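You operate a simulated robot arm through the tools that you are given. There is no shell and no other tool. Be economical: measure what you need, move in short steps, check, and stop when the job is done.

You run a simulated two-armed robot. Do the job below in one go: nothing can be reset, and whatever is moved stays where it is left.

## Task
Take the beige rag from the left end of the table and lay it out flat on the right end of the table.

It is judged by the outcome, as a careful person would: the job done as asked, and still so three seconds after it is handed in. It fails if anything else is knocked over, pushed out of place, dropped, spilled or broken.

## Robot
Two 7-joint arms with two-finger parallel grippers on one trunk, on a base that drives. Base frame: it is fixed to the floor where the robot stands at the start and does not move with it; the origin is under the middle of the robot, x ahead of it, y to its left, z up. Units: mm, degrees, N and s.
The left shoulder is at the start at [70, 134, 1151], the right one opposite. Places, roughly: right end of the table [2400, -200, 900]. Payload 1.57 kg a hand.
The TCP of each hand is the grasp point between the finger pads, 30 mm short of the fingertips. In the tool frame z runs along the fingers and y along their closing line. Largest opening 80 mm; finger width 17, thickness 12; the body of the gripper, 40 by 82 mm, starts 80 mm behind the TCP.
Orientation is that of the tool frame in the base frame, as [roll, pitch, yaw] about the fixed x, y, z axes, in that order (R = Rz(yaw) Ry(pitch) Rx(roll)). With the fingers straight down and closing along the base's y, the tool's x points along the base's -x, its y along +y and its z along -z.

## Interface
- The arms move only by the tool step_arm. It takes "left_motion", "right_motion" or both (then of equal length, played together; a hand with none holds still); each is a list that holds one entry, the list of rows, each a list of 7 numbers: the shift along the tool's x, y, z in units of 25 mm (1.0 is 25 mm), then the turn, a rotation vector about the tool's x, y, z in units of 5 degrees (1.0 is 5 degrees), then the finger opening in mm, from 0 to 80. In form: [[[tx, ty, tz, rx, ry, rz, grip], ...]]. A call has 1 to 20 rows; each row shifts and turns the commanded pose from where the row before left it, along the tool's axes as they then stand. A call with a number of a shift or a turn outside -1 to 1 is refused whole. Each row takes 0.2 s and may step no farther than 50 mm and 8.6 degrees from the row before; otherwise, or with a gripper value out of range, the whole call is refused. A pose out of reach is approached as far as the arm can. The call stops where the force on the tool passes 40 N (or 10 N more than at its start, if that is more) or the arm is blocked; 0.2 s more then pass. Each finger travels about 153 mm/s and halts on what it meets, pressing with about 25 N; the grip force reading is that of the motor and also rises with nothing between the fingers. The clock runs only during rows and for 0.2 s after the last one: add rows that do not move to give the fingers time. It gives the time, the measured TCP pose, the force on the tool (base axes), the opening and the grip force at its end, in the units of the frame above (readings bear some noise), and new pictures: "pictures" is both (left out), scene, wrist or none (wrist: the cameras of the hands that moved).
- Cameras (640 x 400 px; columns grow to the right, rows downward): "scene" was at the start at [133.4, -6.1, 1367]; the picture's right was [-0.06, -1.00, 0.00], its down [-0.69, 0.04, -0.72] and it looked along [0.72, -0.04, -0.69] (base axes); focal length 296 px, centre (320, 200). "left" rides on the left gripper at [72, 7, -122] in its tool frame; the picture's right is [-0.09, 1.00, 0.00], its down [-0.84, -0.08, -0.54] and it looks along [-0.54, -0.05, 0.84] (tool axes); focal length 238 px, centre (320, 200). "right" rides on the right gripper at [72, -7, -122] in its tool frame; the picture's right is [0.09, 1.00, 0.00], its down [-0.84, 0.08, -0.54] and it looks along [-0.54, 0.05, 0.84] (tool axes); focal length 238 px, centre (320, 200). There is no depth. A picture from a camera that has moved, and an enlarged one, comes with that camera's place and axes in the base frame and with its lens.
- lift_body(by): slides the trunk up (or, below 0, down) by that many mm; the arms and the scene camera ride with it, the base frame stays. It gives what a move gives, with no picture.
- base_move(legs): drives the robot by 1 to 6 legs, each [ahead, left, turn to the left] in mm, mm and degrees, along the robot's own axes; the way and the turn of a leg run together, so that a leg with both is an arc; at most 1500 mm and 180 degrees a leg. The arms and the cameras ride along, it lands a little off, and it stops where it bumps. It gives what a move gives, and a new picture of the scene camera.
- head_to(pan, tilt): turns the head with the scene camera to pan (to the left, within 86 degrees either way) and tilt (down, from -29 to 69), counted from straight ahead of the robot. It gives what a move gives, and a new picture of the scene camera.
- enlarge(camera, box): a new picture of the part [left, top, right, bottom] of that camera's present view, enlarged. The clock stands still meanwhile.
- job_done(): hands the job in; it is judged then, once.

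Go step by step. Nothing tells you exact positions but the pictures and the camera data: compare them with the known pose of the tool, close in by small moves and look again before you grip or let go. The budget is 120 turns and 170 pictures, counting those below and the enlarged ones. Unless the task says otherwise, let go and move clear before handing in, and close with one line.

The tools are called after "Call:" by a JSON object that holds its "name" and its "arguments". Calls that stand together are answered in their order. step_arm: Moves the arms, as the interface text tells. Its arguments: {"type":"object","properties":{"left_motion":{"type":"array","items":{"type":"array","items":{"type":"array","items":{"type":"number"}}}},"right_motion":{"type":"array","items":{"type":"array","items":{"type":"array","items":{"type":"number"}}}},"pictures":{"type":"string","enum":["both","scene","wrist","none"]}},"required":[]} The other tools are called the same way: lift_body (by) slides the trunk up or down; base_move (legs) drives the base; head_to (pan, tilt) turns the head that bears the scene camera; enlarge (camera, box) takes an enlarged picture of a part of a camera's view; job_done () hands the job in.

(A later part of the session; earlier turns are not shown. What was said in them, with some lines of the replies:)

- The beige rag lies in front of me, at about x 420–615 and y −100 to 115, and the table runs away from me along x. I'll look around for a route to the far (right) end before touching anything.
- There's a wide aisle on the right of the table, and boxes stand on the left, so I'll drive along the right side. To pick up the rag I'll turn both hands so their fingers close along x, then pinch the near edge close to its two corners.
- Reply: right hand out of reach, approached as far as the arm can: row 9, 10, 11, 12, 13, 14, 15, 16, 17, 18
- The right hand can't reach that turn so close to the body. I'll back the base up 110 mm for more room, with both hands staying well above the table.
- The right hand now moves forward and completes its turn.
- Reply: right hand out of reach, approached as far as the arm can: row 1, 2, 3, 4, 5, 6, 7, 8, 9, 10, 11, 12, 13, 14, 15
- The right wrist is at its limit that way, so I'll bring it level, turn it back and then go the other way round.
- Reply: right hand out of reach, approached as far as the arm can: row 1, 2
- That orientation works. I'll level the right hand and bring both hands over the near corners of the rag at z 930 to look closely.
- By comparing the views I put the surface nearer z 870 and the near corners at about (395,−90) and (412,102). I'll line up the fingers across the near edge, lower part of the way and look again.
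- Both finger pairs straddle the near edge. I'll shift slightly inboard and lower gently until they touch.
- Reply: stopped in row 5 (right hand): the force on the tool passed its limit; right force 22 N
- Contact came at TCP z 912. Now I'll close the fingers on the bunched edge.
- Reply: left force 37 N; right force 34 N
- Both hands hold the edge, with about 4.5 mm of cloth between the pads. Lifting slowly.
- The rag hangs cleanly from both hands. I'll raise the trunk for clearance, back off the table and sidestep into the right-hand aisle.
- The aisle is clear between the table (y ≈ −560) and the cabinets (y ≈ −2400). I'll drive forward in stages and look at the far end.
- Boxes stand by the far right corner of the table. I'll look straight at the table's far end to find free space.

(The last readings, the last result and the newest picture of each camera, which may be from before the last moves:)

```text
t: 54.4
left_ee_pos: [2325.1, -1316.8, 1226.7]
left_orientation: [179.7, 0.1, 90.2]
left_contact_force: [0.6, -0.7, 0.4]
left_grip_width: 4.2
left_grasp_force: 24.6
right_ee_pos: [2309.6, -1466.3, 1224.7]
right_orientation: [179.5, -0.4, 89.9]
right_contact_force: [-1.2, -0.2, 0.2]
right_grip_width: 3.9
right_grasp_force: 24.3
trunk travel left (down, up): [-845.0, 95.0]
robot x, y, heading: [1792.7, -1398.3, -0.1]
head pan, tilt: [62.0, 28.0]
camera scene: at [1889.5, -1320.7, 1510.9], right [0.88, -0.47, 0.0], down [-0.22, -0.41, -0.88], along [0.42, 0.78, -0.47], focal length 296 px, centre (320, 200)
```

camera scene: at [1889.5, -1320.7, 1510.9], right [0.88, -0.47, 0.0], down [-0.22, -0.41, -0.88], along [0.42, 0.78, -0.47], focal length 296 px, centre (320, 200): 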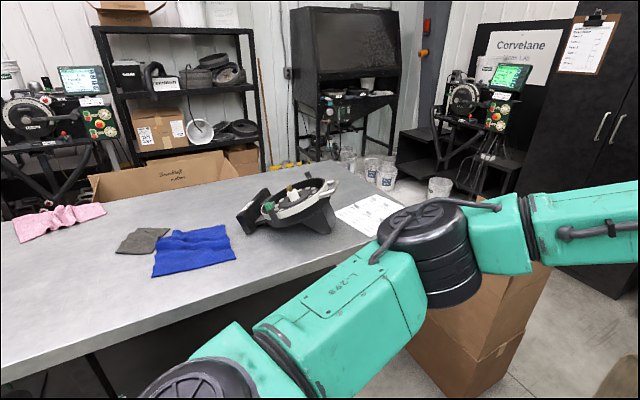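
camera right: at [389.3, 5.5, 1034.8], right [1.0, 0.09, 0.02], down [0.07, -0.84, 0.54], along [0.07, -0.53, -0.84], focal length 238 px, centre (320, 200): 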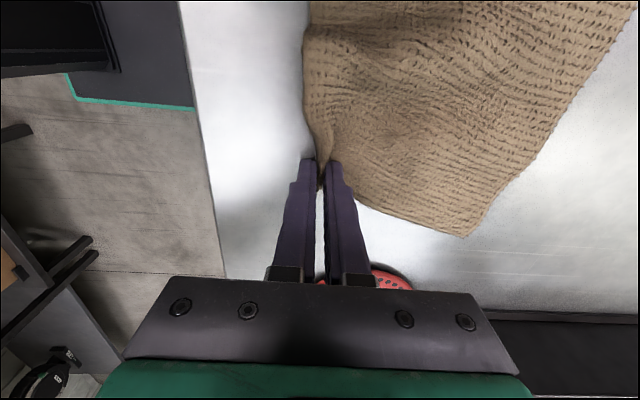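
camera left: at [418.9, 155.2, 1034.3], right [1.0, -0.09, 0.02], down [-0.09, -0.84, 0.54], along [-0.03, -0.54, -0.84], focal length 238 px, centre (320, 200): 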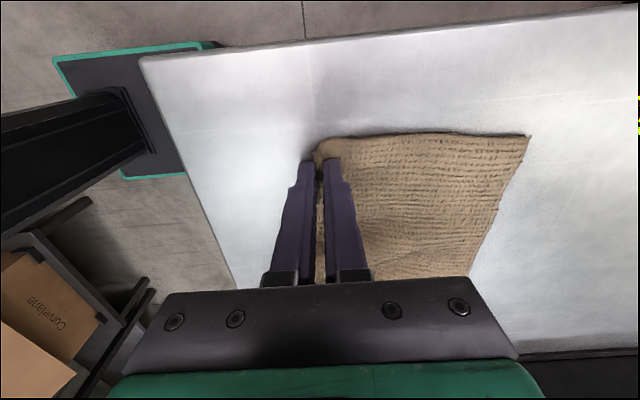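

The free space at the right end is about x 2420–2770, y −300 to 170, beside the device and the paper sheet. I'll turn round in the aisle, back past the table end and come in from that end.

Call:
{"name": "base_move", "arguments": {"legs": [[0, 0, 180], [-1000, 0, 0], [-900, 0, 0]]}}

Call:
{"name": "head_to", "arguments": {"pan": -45, "tilt": 35}}

```text
t: 71.2
left_ee_pos: [3155.3, -1494.7, 1225.7]
left_orientation: [179.7, 0.1, -90.7]
left_contact_force: [0.0, -0.1, -0.7]
left_grip_width: 4.2
left_grasp_force: 25.0
right_ee_pos: [3174.0, -1345.0, 1225.9]
right_orientation: [179.6, -0.3, -90.9]
right_contact_force: [0.6, -0.7, 0.2]
right_grip_width: 3.9
right_grasp_force: 24.4
trunk travel left (down, up): [-845.0, 95.0]
robot x, y, heading: [3685.6, -1418.8, 179.4]
head pan, tilt: [62.0, 28.0]
camera scene: at [3593.0, -1498.9, 1510.8], right [-0.88, 0.48, 0.0], down [0.23, 0.41, -0.88], along [-0.43, -0.77, -0.47], focal length 296 px, centre (320, 200)
```

scene: 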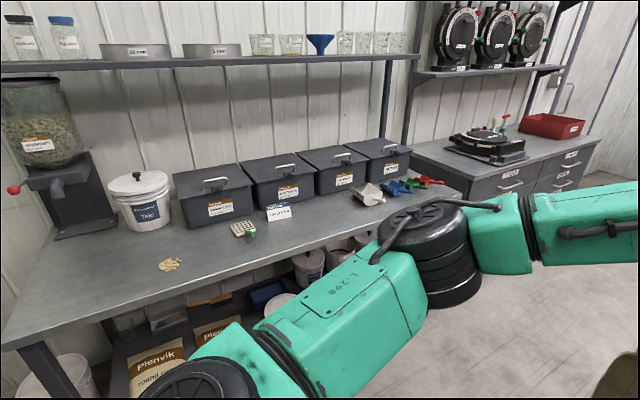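

```text
t: 73.0
left_ee_pos: [3156.0, -1494.5, 1226.3]
left_orientation: [179.7, 0.0, -90.7]
left_contact_force: [0.5, 0.0, -0.2]
left_grip_width: 4.0
left_grasp_force: 25.2
right_ee_pos: [3174.8, -1345.3, 1224.9]
right_orientation: [179.6, -0.3, -90.9]
right_contact_force: [0.0, -0.1, -0.2]
right_grip_width: 3.5
right_grasp_force: 24.3
trunk travel left (down, up): [-845.0, 95.0]
robot x, y, heading: [3686.7, -1420.7, 179.2]
head pan, tilt: [-45.0, 35.0]
camera scene: at [3576.7, -1355.9, 1500.0], right [0.72, 0.7, 0.0], down [0.4, -0.41, -0.82], along [-0.57, 0.59, -0.57], focal length 296 px, centre (320, 200)
```

scene: 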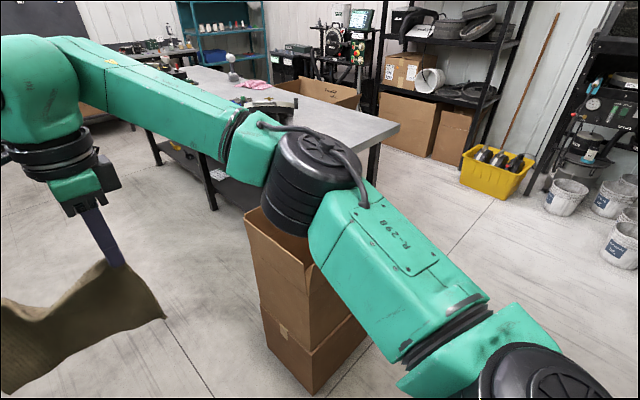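

The box occupies x 2770–3136, y −950 to −547. I'll strafe past it to y ≈ −30 at the present x, then look at the table end.

Call:
{"name": "base_move", "arguments": {"legs": [[0, -1390, 0.8]]}}

Call:
{"name": "head_to", "arguments": {"pan": 0, "tilt": 35}}

```text
t: 80.0
left_ee_pos: [3173.4, -113.2, 1225.2]
left_orientation: [179.7, 0.1, -90.3]
left_contact_force: [-0.2, 0.1, 0.5]
left_grip_width: 3.9
left_grasp_force: 24.7
right_ee_pos: [3191.3, 36.4, 1225.0]
right_orientation: [179.6, -0.3, -90.6]
right_contact_force: [0.4, -0.3, -1.3]
right_grip_width: 3.6
right_grasp_force: 24.1
trunk travel left (down, up): [-845.0, 95.0]
robot x, y, heading: [3703.4, -32.1, 179.4]
head pan, tilt: [-45.0, 35.0]
camera scene: at [3592.3, 28.2, 1500.0], right [0.71, 0.7, 0.0], down [0.4, -0.41, -0.82], along [-0.57, 0.58, -0.57], focal length 296 px, centre (320, 200)
```

scene: 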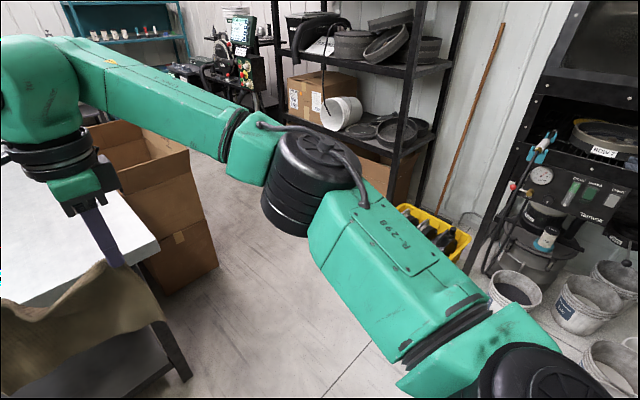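

```text
t: 81.1
left_ee_pos: [3174.2, -113.1, 1225.5]
left_orientation: [179.6, 0.1, -90.3]
left_contact_force: [0.2, 0.2, 0.1]
left_grip_width: 3.9
left_grasp_force: 25.1
right_ee_pos: [3191.1, 36.9, 1224.6]
right_orientation: [179.5, -0.2, -90.6]
right_contact_force: [-0.3, 0.1, -0.9]
right_grip_width: 3.8
right_grasp_force: 25.0
trunk travel left (down, up): [-845.0, 95.0]
robot x, y, heading: [3704.2, -33.9, 179.3]
head pan, tilt: [0.0, 35.0]
camera scene: at [3566.0, -33.2, 1500.0], right [0.01, 1.0, 0.0], down [0.57, -0.01, -0.82], along [-0.82, 0.01, -0.57], focal length 296 px, centre (320, 200)
```

scene: 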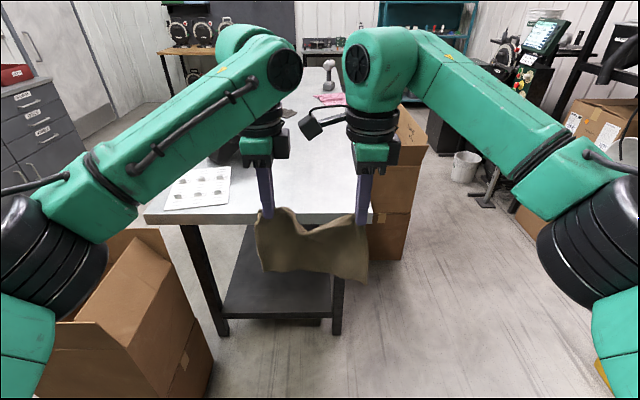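

The table's end edge is at about x 2755, and the area y −330 to 150 is clear apart from the paper on the left. I'll drive in and lower the trunk again.

Call:
{"name": "base_move", "arguments": {"legs": [[470, 0, 0.6]]}}

Call:
{"name": "lift_body", "arguments": {"by": -100}}

Call:
{"name": "head_to", "arguments": {"pan": 0, "tilt": 48}}

```text
t: 83.9
left_ee_pos: [2702.8, -115.9, 1227.1]
left_orientation: [179.6, 0.1, -89.8]
left_contact_force: [-0.1, 0.1, 0.4]
left_grip_width: 3.9
left_grasp_force: 24.8
right_ee_pos: [2719.2, 34.4, 1226.2]
right_orientation: [179.4, -0.3, -90.1]
right_contact_force: [0.2, 0.0, 0.2]
right_grip_width: 3.4
right_grasp_force: 24.9
trunk travel left (down, up): [-845.0, 95.0]
robot x, y, heading: [3228.6, -31.6, -179.9]
head pan, tilt: [0.0, 35.0]
camera scene: at [3094.0, -32.7, 1500.2], right [0.0, 1.0, 0.0], down [0.57, 0.0, -0.82], along [-0.82, 0.0, -0.57], focal length 296 px, centre (320, 200)
```

scene: 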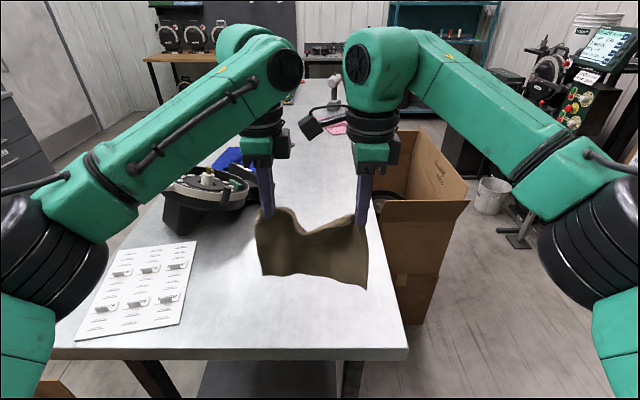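

```text
t: 85.2
left_ee_pos: [2701.0, -116.8, 1126.0]
left_orientation: [179.7, 0.1, -89.8]
left_contact_force: [1.0, 1.0, 0.0]
left_grip_width: 4.1
left_grasp_force: 25.2
right_ee_pos: [2715.6, 34.8, 1125.6]
right_orientation: [179.4, -0.2, -89.9]
right_contact_force: [0.7, 0.8, -0.7]
right_grip_width: 3.6
right_grasp_force: 24.2
trunk travel left (down, up): [-745.0, 195.0]
robot x, y, heading: [3227.6, -32.0, -179.8]
head pan, tilt: [0.0, 35.0]
```

```text
t: 86.0
left_ee_pos: [2700.3, -116.2, 1125.7]
left_orientation: [179.7, 0.1, -89.8]
left_contact_force: [-0.4, -0.9, 0.1]
left_grip_width: 4.2
left_grasp_force: 24.8
right_ee_pos: [2715.7, 34.6, 1126.2]
right_orientation: [179.5, -0.3, -90.0]
right_contact_force: [0.2, 0.0, 0.8]
right_grip_width: 3.6
right_grasp_force: 24.3
trunk travel left (down, up): [-745.0, 195.0]
robot x, y, heading: [3228.6, -34.2, -179.3]
head pan, tilt: [0.0, 48.0]
camera scene: at [3101.3, -32.7, 1381.0], right [0.0, 1.0, 0.0], down [0.74, 0.0, -0.67], along [-0.67, 0.0, -0.74], focal length 296 px, centre (320, 200)
```

scene: 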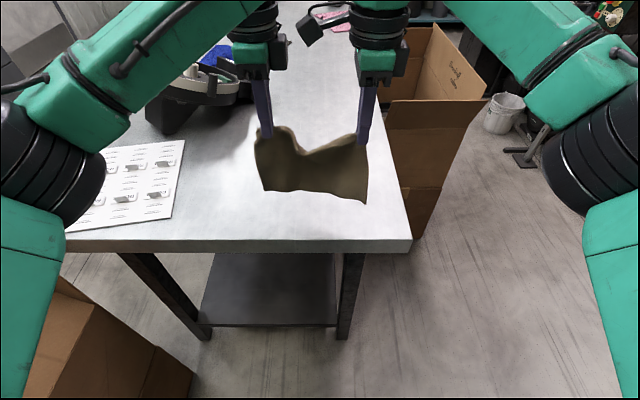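

I'll drive in another 140 mm so the rag's lower edge can touch down first farther from me. Then I'll spread the hands a little to tighten the top edge and lower until the bottom just touches.

Call:
{"name": "base_move", "arguments": {"legs": [[140, 0, 0]]}}

Call:
{"name": "step_arm", "arguments": {"right_motion": [[[-0.15, 0, 0.4, 0, 0, 0, 0], [-0.15, 0, 0.4, 0, 0, 0, 0], [0, 0, 0.5, 0, 0, 0, 0], [0, 0, 0.5, 0, 0, 0, 0]]], "left_motion": [[[0.15, 0, 0.4, 0, 0, 0, 0], [0.15, 0, 0.4, 0, 0, 0, 0], [0, 0, 0.5, 0, 0, 0, 0], [0, 0, 0.5, 0, 0, 0, 0]]]}}

```text
t: 87.3
left_ee_pos: [2563.1, -114.3, 1127.3]
left_orientation: [179.6, 0.2, -89.9]
left_contact_force: [-0.6, -0.3, -1.3]
left_grip_width: 4.2
left_grasp_force: 24.5
right_ee_pos: [2580.2, 35.0, 1126.4]
right_orientation: [179.4, -0.3, -90.1]
right_contact_force: [0.9, 0.4, -0.7]
right_grip_width: 3.7
right_grasp_force: 24.3
trunk travel left (down, up): [-745.0, 195.0]
robot x, y, heading: [3092.8, -28.6, 180.1]
head pan, tilt: [0.0, 48.0]
camera scene: at [2965.4, -32.5, 1381.2], right [0.0, 1.0, 0.0], down [0.74, 0.0, -0.67], along [-0.67, 0.0, -0.74], focal length 296 px, centre (320, 200)
```

scene: 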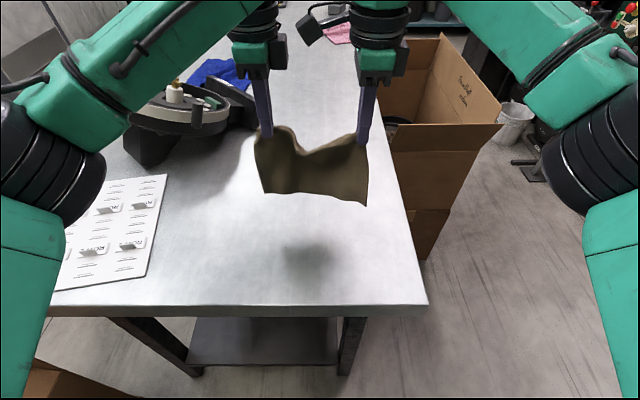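

```text
t: 88.3
left_ee_pos: [2562.4, -121.3, 1081.9]
left_orientation: [179.7, 0.1, -89.9]
left_contact_force: [1.1, 0.2, 0.8]
left_grip_width: 4.0
left_grasp_force: 24.7
right_ee_pos: [2576.5, 41.9, 1079.9]
right_orientation: [179.5, -0.3, -90.0]
right_contact_force: [0.7, 0.4, -0.1]
right_grip_width: 3.8
right_grasp_force: 25.2
trunk travel left (down, up): [-745.0, 195.0]
robot x, y, heading: [3090.6, -32.2, 180.0]
head pan, tilt: [0.0, 48.0]
camera scene: at [2962.6, -32.5, 1380.9], right [0.0, 1.0, 0.0], down [0.74, 0.0, -0.67], along [-0.67, 0.0, -0.74], focal length 296 px, centre (320, 200)
camera right: at [2583.9, -29.7, 1202.1], right [-1.0, -0.09, 0.01], down [-0.07, 0.84, 0.54], along [-0.06, 0.54, -0.84], focal length 238 px, centre (320, 200)
camera left: at [2555.4, -195.1, 1203.5], right [-1.0, 0.09, 0.01], down [0.08, 0.84, 0.54], along [0.04, 0.54, -0.84], focal length 238 px, centre (320, 200)
```

scene: 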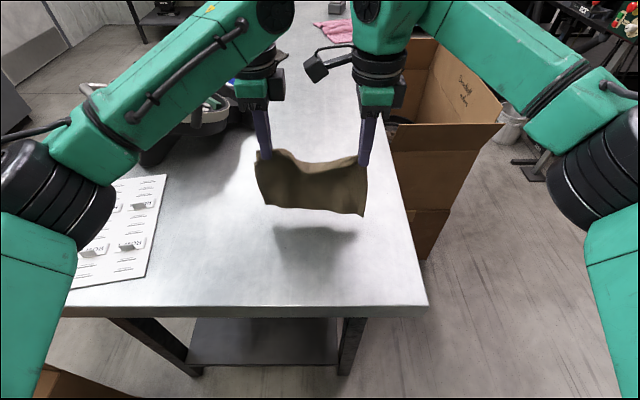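
right: 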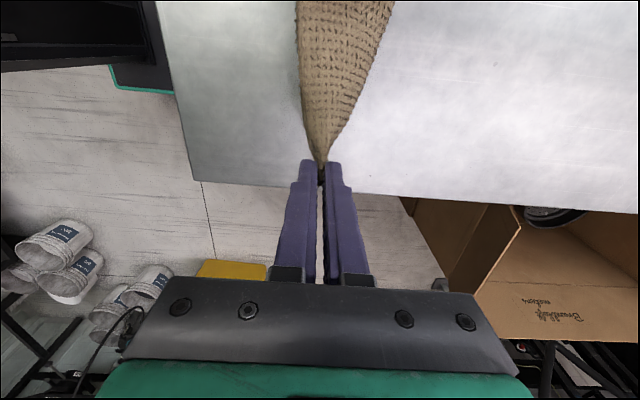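
left: 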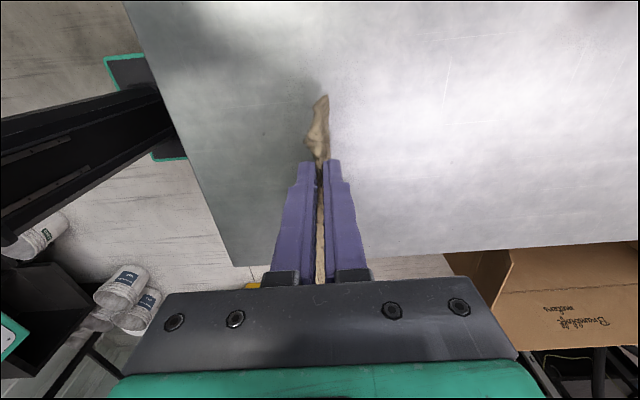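

The bottom is still above the table. I'll lower another 45 mm.

Call:
{"name": "step_arm", "arguments": {"right_motion": [[[0, 0, 0.45, 0, 0, 0, 0], [0, 0, 0.45, 0, 0, 0, 0], [0, 0, 0.45, 0, 0, 0, 0], [0, 0, 0.45, 0, 0, 0, 0]]], "left_motion": [[[0, 0, 0.45, 0, 0, 0, 0], [0, 0, 0.45, 0, 0, 0, 0], [0, 0, 0.45, 0, 0, 0, 0], [0, 0, 0.45, 0, 0, 0, 0]]], "pictures": "scene"}}

Call:
{"name": "enlarge", "arguments": {"camera": "scene", "box": [220, 130, 420, 255]}}

```text
t: 89.3
left_ee_pos: [2560.4, -120.6, 1035.4]
left_orientation: [179.7, 0.1, -90.0]
left_contact_force: [0.2, 0.2, -0.1]
left_grip_width: 4.0
left_grasp_force: 24.3
right_ee_pos: [2576.3, 41.7, 1034.7]
right_orientation: [179.4, -0.4, -90.1]
right_contact_force: [0.1, -0.9, -0.5]
right_grip_width: 3.7
right_grasp_force: 24.4
trunk travel left (down, up): [-745.0, 195.0]
robot x, y, heading: [3089.3, -28.5, 179.8]
head pan, tilt: [0.0, 48.0]
camera scene: at [2962.3, -32.4, 1380.9], right [0.0, 1.0, 0.0], down [0.74, 0.0, -0.67], along [-0.67, 0.0, -0.74], focal length 296 px, centre (320, 200)
```

scene: 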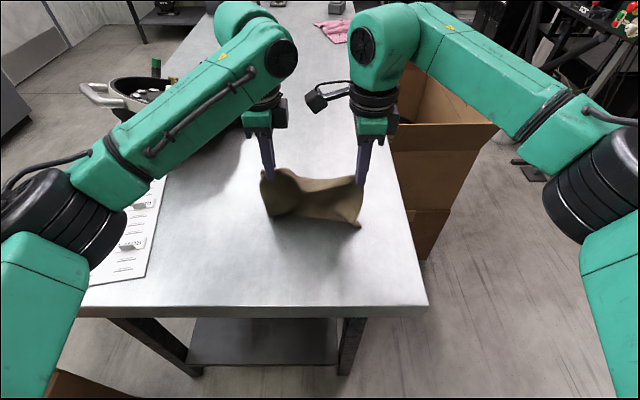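

```text
3.20 times, centred on (320, 192) of scene
camera zoom: at [2962.3, -32.4, 1380.9], right [0.0, 1.0, 0.0], down [0.74, 0.0, -0.67], along [-0.67, 0.0, -0.74], focal length 946 px, centre (320, 224)
```

zoom: 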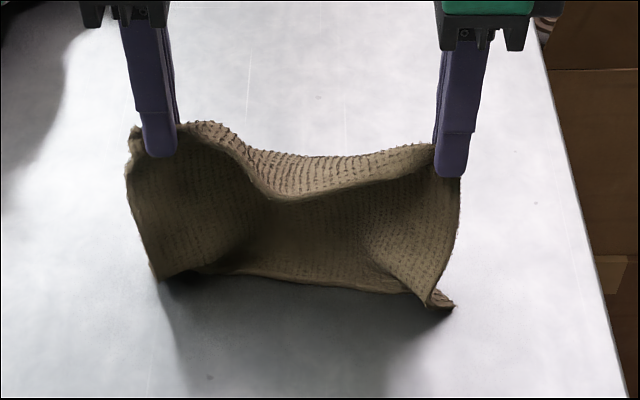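

The bottom edge has touched and is starting to buckle towards me. I'll raise slightly, then pull back so the lower edge trails away from me.

Call:
{"name": "step_arm", "arguments": {"right_motion": [[[0, 0, -0.6, 0, 0, 0, 0], [0, 0, -0.4, 0, 0, 0, 0], [0, 0, 0, 0, 0, 0, 0]]], "left_motion": [[[0, 0, -0.6, 0, 0, 0, 0], [0, 0, -0.4, 0, 0, 0, 0], [0, 0, 0, 0, 0, 0, 0]]], "pictures": "none"}}

Call:
{"name": "step_arm", "arguments": {"right_motion": [[[0, -0.5, 0, 0, 0, 0, 0], [0, -0.6, 0.2, 0, 0, 0, 0], [0, -0.6, 0.3, 0, 0, 0, 0], [0, -0.6, 0.3, 0, 0, 0, 0], [0, 0, 0, 0, 0, 0, 0]]], "left_motion": [[[0, -0.5, 0, 0, 0, 0, 0], [0, -0.6, 0.2, 0, 0, 0, 0], [0, -0.6, 0.3, 0, 0, 0, 0], [0, -0.6, 0.3, 0, 0, 0, 0], [0, 0, 0, 0, 0, 0, 0]]], "pictures": "none"}}

Call:
{"name": "enlarge", "arguments": {"camera": "scene", "box": [220, 130, 420, 255]}}

```text
t: 90.1
left_ee_pos: [2560.8, -121.9, 1060.8]
left_orientation: [179.6, 0.1, -89.9]
left_contact_force: [0.3, -0.2, -0.3]
left_grip_width: 3.9
left_grasp_force: 25.0
right_ee_pos: [2576.5, 42.0, 1060.4]
right_orientation: [179.5, -0.2, -90.1]
right_contact_force: [0.5, 0.5, 0.2]
right_grip_width: 3.8
right_grasp_force: 24.3
trunk travel left (down, up): [-745.0, 195.0]
robot x, y, heading: [3086.2, -30.3, 179.8]
head pan, tilt: [0.0, 48.0]
```

```text
t: 91.3
left_ee_pos: [2618.0, -122.1, 1039.8]
left_orientation: [179.7, 0.1, -89.9]
left_contact_force: [-0.1, -0.7, 0.0]
left_grip_width: 3.9
left_grasp_force: 25.1
right_ee_pos: [2634.0, 43.6, 1038.5]
right_orientation: [179.4, -0.3, -90.0]
right_contact_force: [0.6, 0.6, 0.0]
right_grip_width: 3.6
right_grasp_force: 23.9
trunk travel left (down, up): [-745.0, 195.0]
robot x, y, heading: [3093.7, -30.5, 179.7]
head pan, tilt: [0.0, 48.0]
```

```text
3.20 times, centred on (320, 192) of scene
camera zoom: at [2962.6, -32.5, 1380.9], right [0.0, 1.0, 0.0], down [0.74, 0.0, -0.67], along [-0.67, 0.0, -0.74], focal length 946 px, centre (320, 224)
```

zoom: 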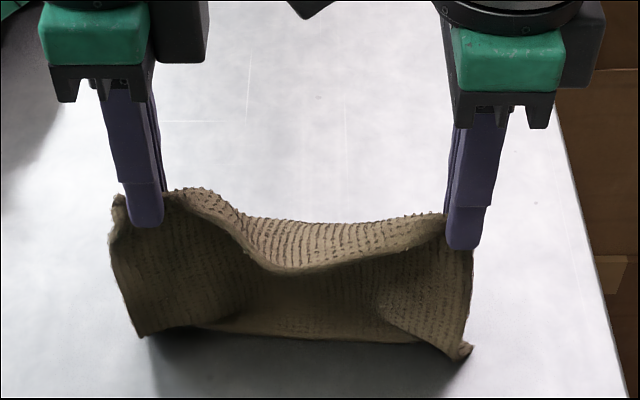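

The rag keeps toeing towards me. I'll raise a little and tilt both hands about 45° so the fingertips point away from me, which should lay the cloth away from me.

Call:
{"name": "step_arm", "arguments": {"right_motion": [[[0, 0, -0.8, 0, 0, 0, 0], [0, 0.4, -0.8, 0, 0, 0, 0], [0, 0, 0, -1, 0, 0, 0], [0, 0, 0, -1, 0, 0, 0], [0, 0, 0, -1, 0, 0, 0], [0, 0, 0, -1, 0, 0, 0], [0, 0, 0, -1, 0, 0, 0], [0, 0, 0, -1, 0, 0, 0], [0, 0, 0, -1, 0, 0, 0], [0, 0, 0, -1, 0, 0, 0]]], "left_motion": [[[0, 0, -0.8, 0, 0, 0, 0], [0, 0.4, -0.8, 0, 0, 0, 0], [0, 0, 0, -1, 0, 0, 0], [0, 0, 0, -1, 0, 0, 0], [0, 0, 0, -1, 0, 0, 0], [0, 0, 0, -1, 0, 0, 0], [0, 0, 0, -1, 0, 0, 0], [0, 0, 0, -1, 0, 0, 0], [0, 0, 0, -1, 0, 0, 0], [0, 0, 0, -1, 0, 0, 0]]]}}

```text
t: 93.5
left_ee_pos: [2609.0, -121.9, 1081.7]
left_orientation: [139.5, 0.3, -89.9]
left_contact_force: [-0.8, 0.7, -1.3]
left_grip_width: 4.1
left_grasp_force: 24.9
right_ee_pos: [2625.3, 43.5, 1080.5]
right_orientation: [139.3, -0.2, -90.1]
right_contact_force: [0.7, 0.2, 0.4]
right_grip_width: 4.0
right_grasp_force: 24.2
trunk travel left (down, up): [-745.0, 195.0]
robot x, y, heading: [3093.4, -31.3, 180.0]
head pan, tilt: [0.0, 48.0]
camera scene: at [2963.7, -32.6, 1381.1], right [0.0, 1.0, 0.0], down [0.74, 0.0, -0.67], along [-0.67, 0.0, -0.74], focal length 296 px, centre (320, 200)
camera right: at [2709.1, -29.5, 1169.5], right [-0.76, -0.09, 0.65], down [0.3, 0.84, 0.46], along [-0.58, 0.54, -0.61], focal length 238 px, centre (320, 200)
camera left: at [2683.8, -195.1, 1179.0], right [-0.76, 0.09, 0.65], down [0.41, 0.84, 0.36], along [-0.51, 0.54, -0.67], focal length 238 px, centre (320, 200)
```

scene: 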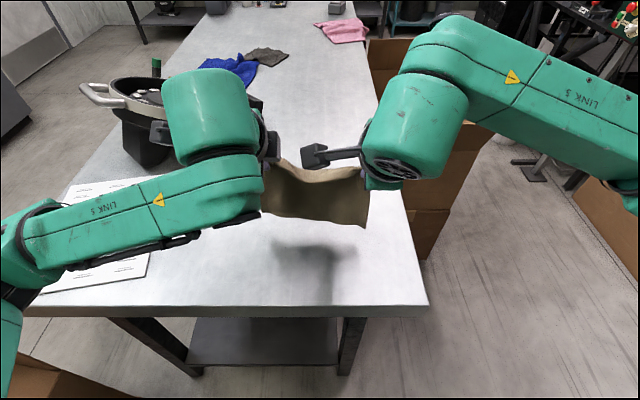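
right: 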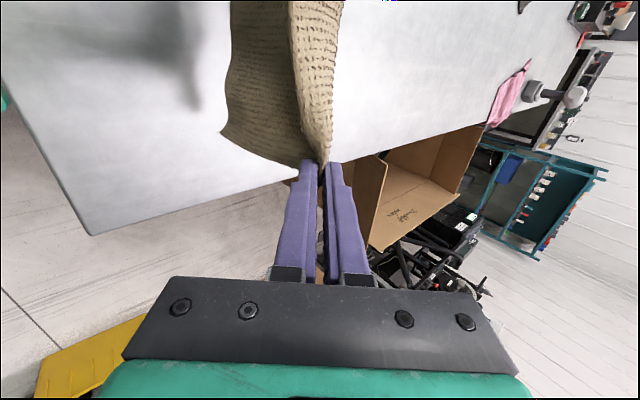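
left: 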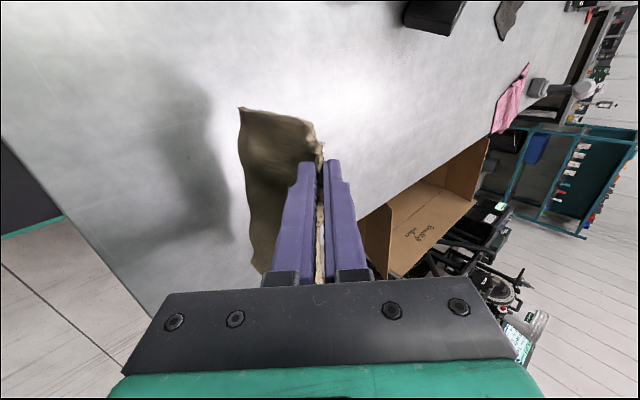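

A more reliable way is to back off, let the rag hang down beside the table's end edge, and then pull it over the edge onto the table so it trails flat behind the hands. First I'll straighten the hands, square them up and back off.

Call:
{"name": "step_arm", "arguments": {"right_motion": [[[0, 0, 0, 1, 0, 0, 0], [0, 0, 0, 1, 0, 0, 0], [0, 0, 0, 1, 0, 0, 0], [0, 0, 0, 1, 0, 0, 0], [0, 0, 0, 1, 0, 0, 0], [0, 0, 0, 1, 0, 0, 0], [0, 0, 0, 1, 0, 0, 0], [0, 0, 0, 1, 0, 0, 0], [0, 0.64, 0, 0, 0, 0, 0], [0, 0.9, 0, 0, 0, 0, 0], [0, 0.9, 0, 0, 0, 0, 0]]], "left_motion": [[[0, 0, 0, 1, 0, 0, 0], [0, 0, 0, 1, 0, 0, 0], [0, 0, 0, 1, 0, 0, 0], [0, 0, 0, 1, 0, 0, 0], [0, 0, 0, 1, 0, 0, 0], [0, 0, 0, 1, 0, 0, 0], [0, 0, 0, 1, 0, 0, 0], [0, 0, 0, 1, 0, 0, 0], [0, 0, 0, 0, 0, 0, 0], [0, 0.9, 0, 0, 0, 0, 0], [0, 0.9, 0, 0, 0, 0, 0]]], "pictures": "none"}}

Call:
{"name": "base_move", "arguments": {"legs": [[-275, 0, 0]]}}

```text
t: 95.9
left_ee_pos: [2560.7, -120.7, 1081.9]
left_orientation: [179.7, 0.1, -89.9]
left_contact_force: [-0.2, -0.1, -0.1]
left_grip_width: 3.8
left_grasp_force: 24.8
right_ee_pos: [2563.1, 40.2, 1080.4]
right_orientation: [179.6, -0.2, -90.2]
right_contact_force: [-1.2, 0.2, -1.1]
right_grip_width: 3.7
right_grasp_force: 24.4
trunk travel left (down, up): [-745.0, 195.0]
robot x, y, heading: [3090.3, -30.0, 180.0]
head pan, tilt: [0.0, 48.0]
```

```text
t: 97.8
left_ee_pos: [2835.1, -119.2, 1081.8]
left_orientation: [179.8, 0.1, -90.1]
left_contact_force: [1.0, 0.6, 0.3]
left_grip_width: 4.1
left_grasp_force: 25.0
right_ee_pos: [2838.6, 41.8, 1079.8]
right_orientation: [179.6, -0.3, -90.3]
right_contact_force: [-1.0, 0.5, 1.0]
right_grip_width: 3.7
right_grasp_force: 24.7
trunk travel left (down, up): [-745.0, 195.0]
robot x, y, heading: [3368.6, -30.5, 179.8]
head pan, tilt: [0.0, 48.0]
camera scene: at [3236.0, -32.9, 1380.8], right [0.01, 1.0, 0.0], down [0.74, 0.0, -0.67], along [-0.67, 0.0, -0.74], focal length 296 px, centre (320, 200)
```

scene: 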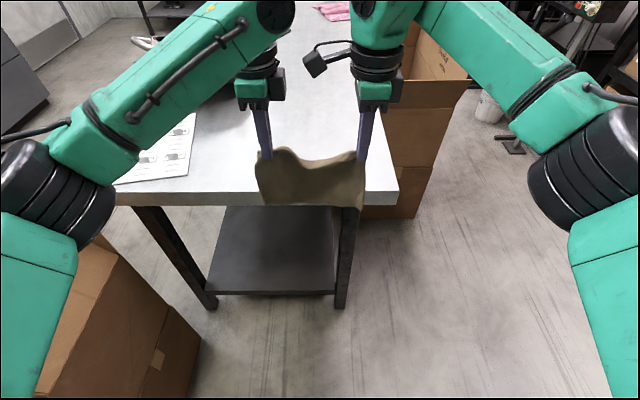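

Now I'll lower the hands beside the table end to just above table height.

Call:
{"name": "step_arm", "arguments": {"right_motion": [[[-0.12, 0, 0.75, 0, 0, 0, 0], [-0.12, 0, 0.75, 0, 0, 0, 0], [0, 0, 0.75, 0, 0, 0, 0], [0, 0, 0.75, 0, 0, 0, 0], [0, 0, 0.75, 0, 0, 0, 0], [0, 0, 0.75, 0, 0, 0, 0], [0, 0, 0.75, 0, 0, 0, 0], [0, 0, 0.75, 0, 0, 0, 0]]], "left_motion": [[[0.12, 0, 0.75, 0, 0, 0, 0], [0.12, 0, 0.75, 0, 0, 0, 0], [0, 0, 0.75, 0, 0, 0, 0], [0, 0, 0.75, 0, 0, 0, 0], [0, 0, 0.75, 0, 0, 0, 0], [0, 0, 0.75, 0, 0, 0, 0], [0, 0, 0.75, 0, 0, 0, 0], [0, 0, 0.75, 0, 0, 0, 0]]], "pictures": "scene"}}

Call:
{"name": "enlarge", "arguments": {"camera": "scene", "box": [220, 150, 420, 275]}}

```text
t: 99.7
left_ee_pos: [2835.1, -124.8, 932.0]
left_orientation: [179.8, 0.1, -90.2]
left_contact_force: [0.7, -0.6, 0.2]
left_grip_width: 3.9
left_grasp_force: 24.7
right_ee_pos: [2837.5, 47.6, 928.7]
right_orientation: [179.5, -0.4, -90.4]
right_contact_force: [-0.4, 0.0, -0.2]
right_grip_width: 3.3
right_grasp_force: 24.4
trunk travel left (down, up): [-745.0, 195.0]
robot x, y, heading: [3365.8, -31.3, 179.7]
head pan, tilt: [0.0, 48.0]
camera scene: at [3237.1, -32.8, 1380.9], right [0.01, 1.0, 0.0], down [0.74, 0.0, -0.67], along [-0.67, 0.0, -0.74], focal length 296 px, centre (320, 200)
```

scene: 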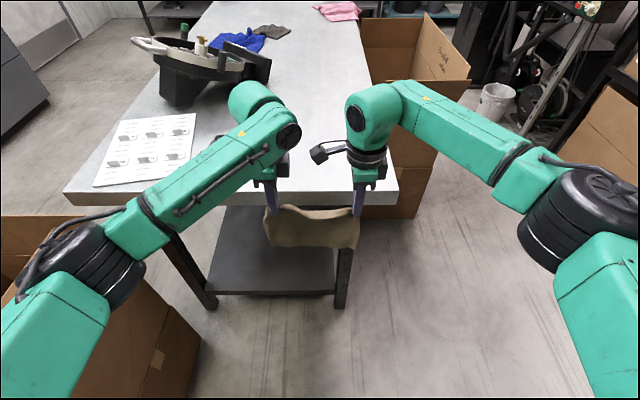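

```text
3.20 times, centred on (320, 212) of scene
camera zoom: at [3237.1, -32.8, 1380.9], right [0.01, 1.0, 0.0], down [0.74, 0.0, -0.67], along [-0.67, 0.0, -0.74], focal length 946 px, centre (320, 160)
```

zoom: 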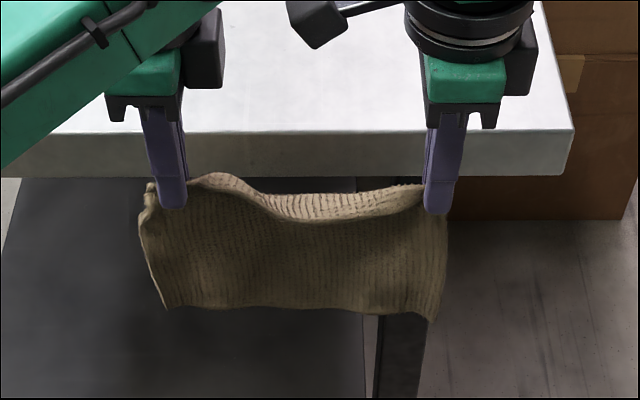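

The rag hangs beside the table end, with the fingertips about 20 mm above the tabletop. I'll drive ahead so it is drawn over the edge onto the table.

Call:
{"name": "base_move", "arguments": {"legs": [[150, 0, 0]]}}

Call:
{"name": "base_move", "arguments": {"legs": [[130, 0, 0]]}}

Call:
{"name": "enlarge", "arguments": {"camera": "scene", "box": [220, 130, 420, 255]}}

```text
t: 101.0
left_ee_pos: [2689.5, -123.3, 932.2]
left_orientation: [179.6, 0.1, -90.4]
left_contact_force: [-0.2, -0.4, -1.1]
left_grip_width: 3.6
left_grasp_force: 24.7
right_ee_pos: [2692.7, 48.3, 929.9]
right_orientation: [179.4, -0.3, -90.4]
right_contact_force: [-0.1, -0.6, -0.7]
right_grip_width: 3.5
right_grasp_force: 24.6
trunk travel left (down, up): [-745.0, 195.0]
robot x, y, heading: [3218.0, -32.7, 179.5]
head pan, tilt: [0.0, 48.0]
camera scene: at [3092.1, -31.6, 1381.2], right [0.01, 1.0, 0.0], down [0.74, -0.01, -0.67], along [-0.67, 0.01, -0.74], focal length 296 px, centre (320, 200)
```

scene: 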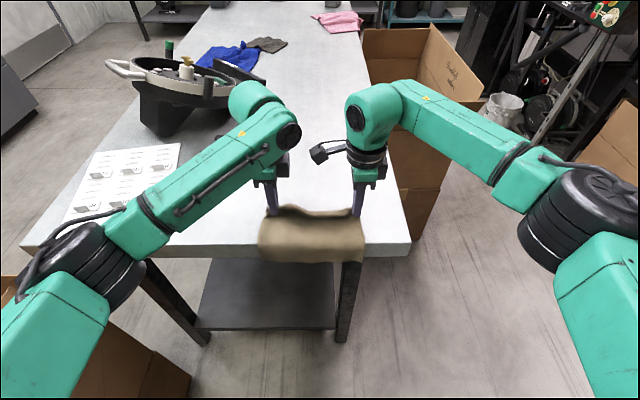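

```text
t: 102.3
left_ee_pos: [2559.5, -120.9, 932.1]
left_orientation: [179.6, 0.2, -90.3]
left_contact_force: [0.5, 0.4, 0.4]
left_grip_width: 4.0
left_grasp_force: 24.9
right_ee_pos: [2562.4, 49.5, 929.4]
right_orientation: [179.4, -0.4, -90.4]
right_contact_force: [-0.3, 0.6, -0.7]
right_grip_width: 3.5
right_grasp_force: 24.2
trunk travel left (down, up): [-745.0, 195.0]
robot x, y, heading: [3088.4, -27.0, 179.4]
head pan, tilt: [0.0, 48.0]
camera scene: at [2961.6, -30.9, 1381.1], right [0.01, 1.0, 0.0], down [0.74, 0.0, -0.67], along [-0.67, 0.0, -0.74], focal length 296 px, centre (320, 200)
```

scene: 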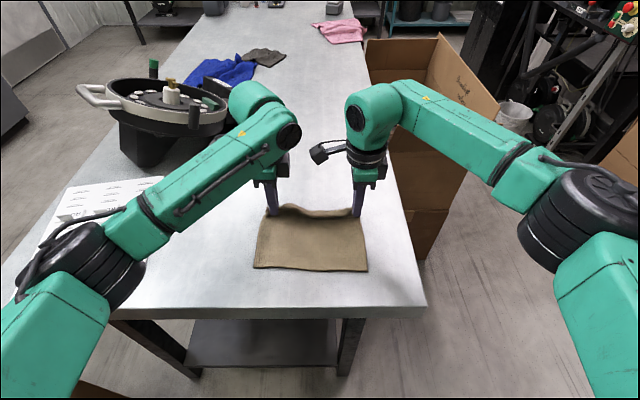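

```text
3.20 times, centred on (320, 192) of scene
camera zoom: at [2961.6, -30.9, 1381.1], right [0.01, 1.0, 0.0], down [0.74, 0.0, -0.67], along [-0.67, 0.0, -0.74], focal length 946 px, centre (320, 224)
```

zoom: 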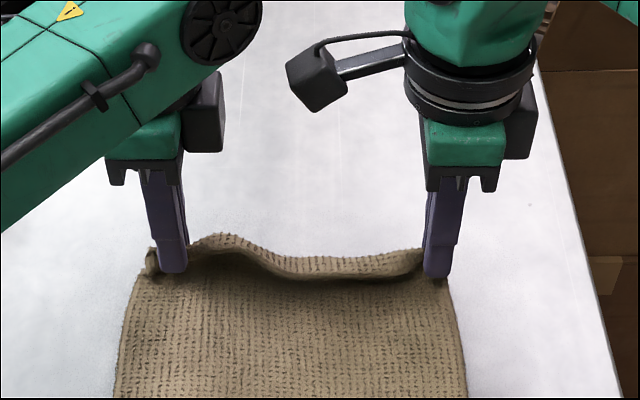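

The rag trails flat with only the gripped strip still standing. I'll spread slightly and lower to the table with a small pull, then release gently.

Call:
{"name": "step_arm", "arguments": {"right_motion": [[[-0.15, 0.2, 0.2, 0, 0, 0, 0], [0, 0.2, 0.2, 0, 0, 0, 0], [0, 0.1, 0.14, 0, 0, 0, 0], [0, 0, 0, 0, 0, 0, 0]]], "left_motion": [[[0.15, 0.2, 0.2, 0, 0, 0, 0], [0, 0.2, 0.2, 0, 0, 0, 0], [0, 0.1, 0.2, 0, 0, 0, 0], [0, 0, 0, 0, 0, 0, 0]]], "pictures": "wrist"}}

Call:
{"name": "enlarge", "arguments": {"camera": "scene", "box": [220, 150, 420, 275]}}

```text
t: 103.3
left_ee_pos: [2546.3, -126.9, 915.8]
left_orientation: [179.8, 0.1, -90.3]
left_contact_force: [0.3, -0.2, 0.4]
left_grip_width: 4.0
left_grasp_force: 24.9
right_ee_pos: [2549.0, 51.7, 917.1]
right_orientation: [179.4, -0.2, -90.4]
right_contact_force: [0.3, 0.2, 0.5]
right_grip_width: 3.5
right_grasp_force: 24.7
trunk travel left (down, up): [-745.0, 195.0]
robot x, y, heading: [3087.2, -29.0, 179.6]
head pan, tilt: [0.0, 48.0]
camera right: at [2555.6, -18.7, 1038.7], right [-1.0, -0.09, 0.01], down [-0.07, 0.84, 0.54], along [-0.05, 0.54, -0.84], focal length 238 px, centre (320, 200)
camera left: at [2539.8, -199.5, 1039.2], right [-1.0, 0.1, 0.01], down [0.08, 0.84, 0.54], along [0.05, 0.54, -0.84], focal length 238 px, centre (320, 200)
```

right: 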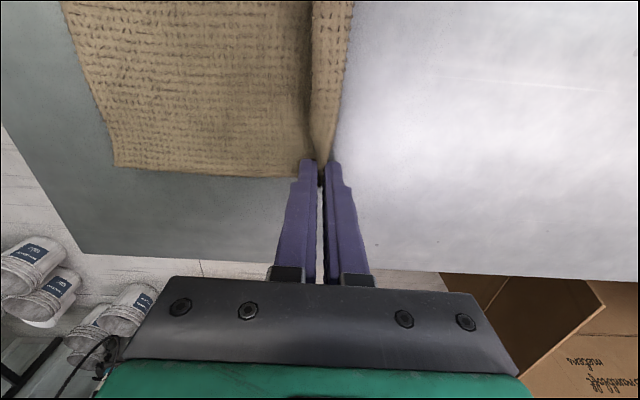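
left: 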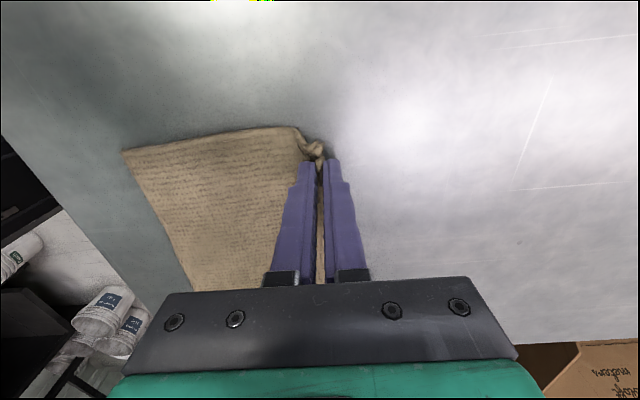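

```text
3.20 times, centred on (320, 212) of scene
camera zoom: at [2960.7, -30.9, 1381.0], right [0.01, 1.0, 0.0], down [0.74, 0.0, -0.67], along [-0.67, 0.0, -0.74], focal length 946 px, centre (320, 160)
```

zoom: 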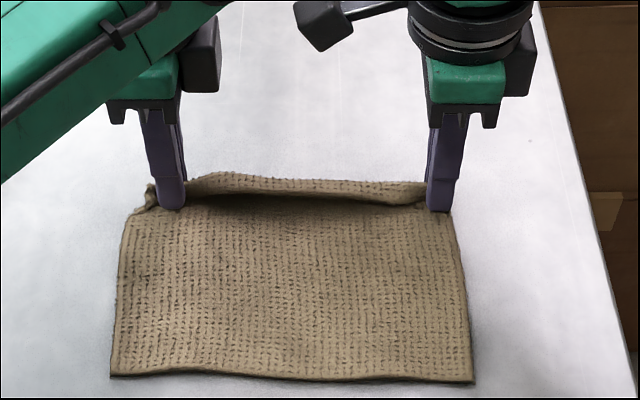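

The rag is taut and flat except for the short strip at the pinch. Opening slowly.

Call:
{"name": "step_arm", "arguments": {"right_motion": [[[0, 0, 0, 0, 0, 0, 8], [0, 0, 0, 0, 0, 0, 14], [0, 0, 0, 0, 0, 0, 20], [0, 0, 0, 0, 0, 0, 30], [0, 0, 0, 0, 0, 0, 40], [0, 0, 0, 0, 0, 0, 40]]], "left_motion": [[[0, 0, 0, 0, 0, 0, 8], [0, 0, 0, 0, 0, 0, 14], [0, 0, 0, 0, 0, 0, 20], [0, 0, 0, 0, 0, 0, 30], [0, 0, 0, 0, 0, 0, 40], [0, 0, 0, 0, 0, 0, 40]]], "pictures": "wrist"}}

Call:
{"name": "enlarge", "arguments": {"camera": "scene", "box": [220, 150, 420, 275]}}

```text
t: 104.7
left_ee_pos: [2545.7, -126.6, 917.2]
left_orientation: [179.7, 0.1, -90.3]
left_contact_force: [-0.7, -0.5, -0.7]
left_grip_width: 40.2
left_grasp_force: 0.0
right_ee_pos: [2549.0, 53.0, 916.8]
right_orientation: [179.6, -0.3, -90.4]
right_contact_force: [-0.5, -0.1, 0.7]
right_grip_width: 40.2
right_grasp_force: 0.1
trunk travel left (down, up): [-745.0, 195.0]
robot x, y, heading: [3090.0, -32.5, 179.7]
head pan, tilt: [0.0, 48.0]
camera right: at [2555.2, -18.7, 1038.5], right [-1.0, -0.09, 0.01], down [-0.07, 0.84, 0.54], along [-0.05, 0.54, -0.84], focal length 238 px, centre (320, 200)
camera left: at [2539.3, -199.5, 1039.0], right [-1.0, 0.1, 0.01], down [0.08, 0.84, 0.54], along [0.05, 0.54, -0.84], focal length 238 px, centre (320, 200)
```

right: 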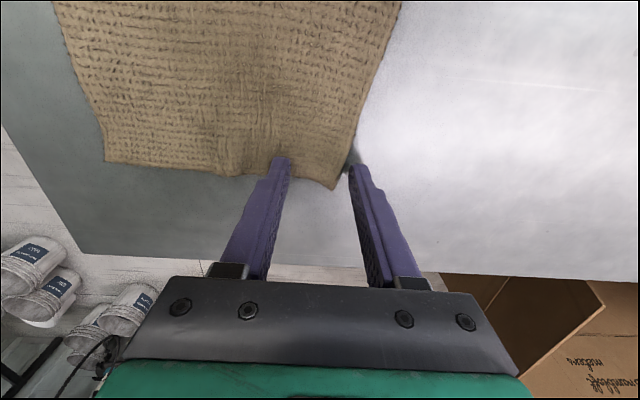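
left: 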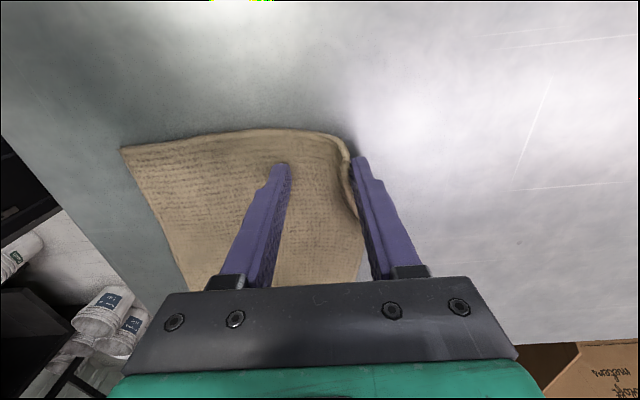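

```text
3.20 times, centred on (320, 212) of scene
camera zoom: at [2960.0, -30.8, 1380.9], right [0.01, 1.0, 0.0], down [0.74, 0.0, -0.67], along [-0.67, 0.0, -0.74], focal length 946 px, centre (320, 160)
```

zoom: 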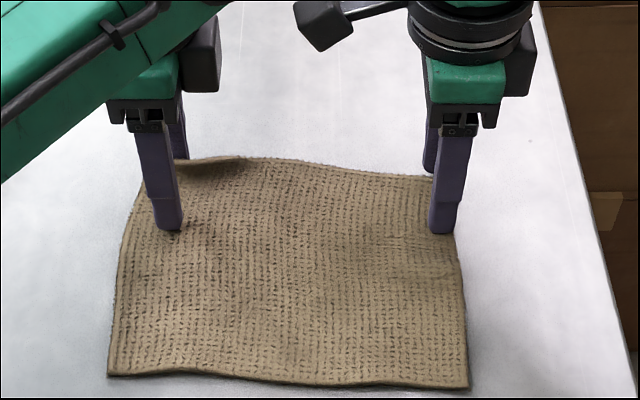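

The rag is almost flat, with its far-left corner leaning on a finger. I'll open wider and lift straight up.

Call:
{"name": "step_arm", "arguments": {"right_motion": [[[0, 0.2, 0, 0, 0, 0, 50], [0, 0.2, 0, 0, 0, 0, 60], [0, 0, -0.3, 0, 0, 0, 60], [0, 0, -0.8, 0, 0, 0, 60], [0, 0, -0.9, 0, 0, 0, 60], [0, 0, -0.9, 0, 0, 0, 60], [0, 0, -0.9, 0, 0, 0, 60], [0, 0, -0.9, 0, 0, 0, 60]]], "left_motion": [[[0, 0.3, 0, 0, 0, 0, 50], [0, 0.3, 0, 0, 0, 0, 64], [0, 0, -0.3, 0, 0, 0, 64], [0, 0, -0.8, 0, 0, 0, 64], [0, 0, -0.9, 0, 0, 0, 64], [0, 0, -0.9, 0, 0, 0, 64], [0, 0, -0.9, 0, 0, 0, 64], [0, 0, -0.9, 0, 0, 0, 64]]]}}

Call:
{"name": "enlarge", "arguments": {"camera": "scene", "box": [220, 170, 420, 295]}}

```text
t: 106.5
left_ee_pos: [2532.2, -126.7, 1034.9]
left_orientation: [179.7, 0.1, -90.3]
left_contact_force: [-0.3, 0.1, -0.6]
left_grip_width: 64.1
left_grasp_force: 0.0
right_ee_pos: [2541.1, 53.8, 1033.0]
right_orientation: [179.5, -0.2, -90.4]
right_contact_force: [0.3, 0.1, 1.0]
right_grip_width: 60.2
right_grasp_force: 0.1
trunk travel left (down, up): [-745.0, 195.0]
robot x, y, heading: [3090.4, -29.9, 179.6]
head pan, tilt: [0.0, 48.0]
camera scene: at [2960.9, -31.2, 1381.0], right [0.01, 1.0, 0.0], down [0.74, 0.0, -0.67], along [-0.67, 0.0, -0.74], focal length 296 px, centre (320, 200)
camera right: at [2547.2, -18.0, 1155.9], right [-1.0, -0.09, 0.01], down [-0.07, 0.84, 0.54], along [-0.05, 0.54, -0.84], focal length 238 px, centre (320, 200)
camera left: at [2525.6, -199.9, 1157.0], right [-1.0, 0.1, 0.01], down [0.08, 0.84, 0.54], along [0.05, 0.54, -0.84], focal length 238 px, centre (320, 200)
```

scene: 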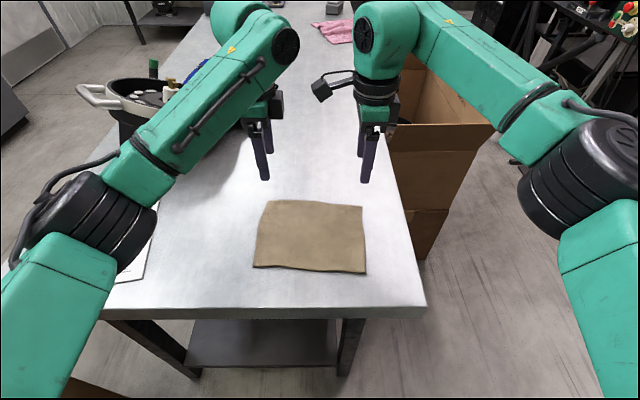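
right: 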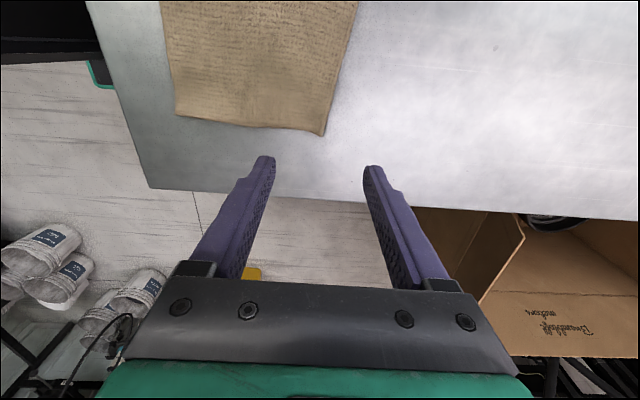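
left: 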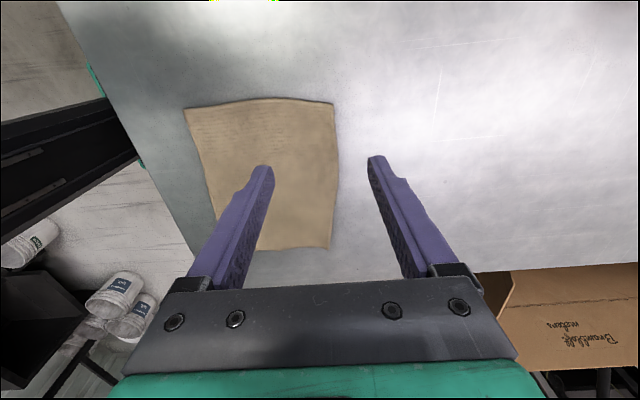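

```text
3.20 times, centred on (320, 232) of scene
camera zoom: at [2960.9, -31.2, 1381.0], right [0.01, 1.0, 0.0], down [0.74, 0.0, -0.67], along [-0.67, 0.0, -0.74], focal length 946 px, centre (320, 96)
```

zoom: 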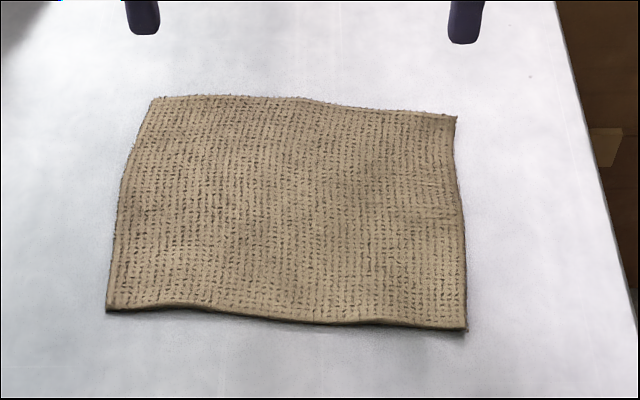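

The rag lies flat with no folds, about 80 mm in from the table's right end. Both hands are empty and clear, and nothing else has moved, so I'm handing in.

Call:
{"name": "job_done", "arguments": {}}

```text
The job is handed in.
```

The beige rag is laid out flat on the right end of the table, both hands have let go and are clear, and I saw nothing else disturbed in the pictures.
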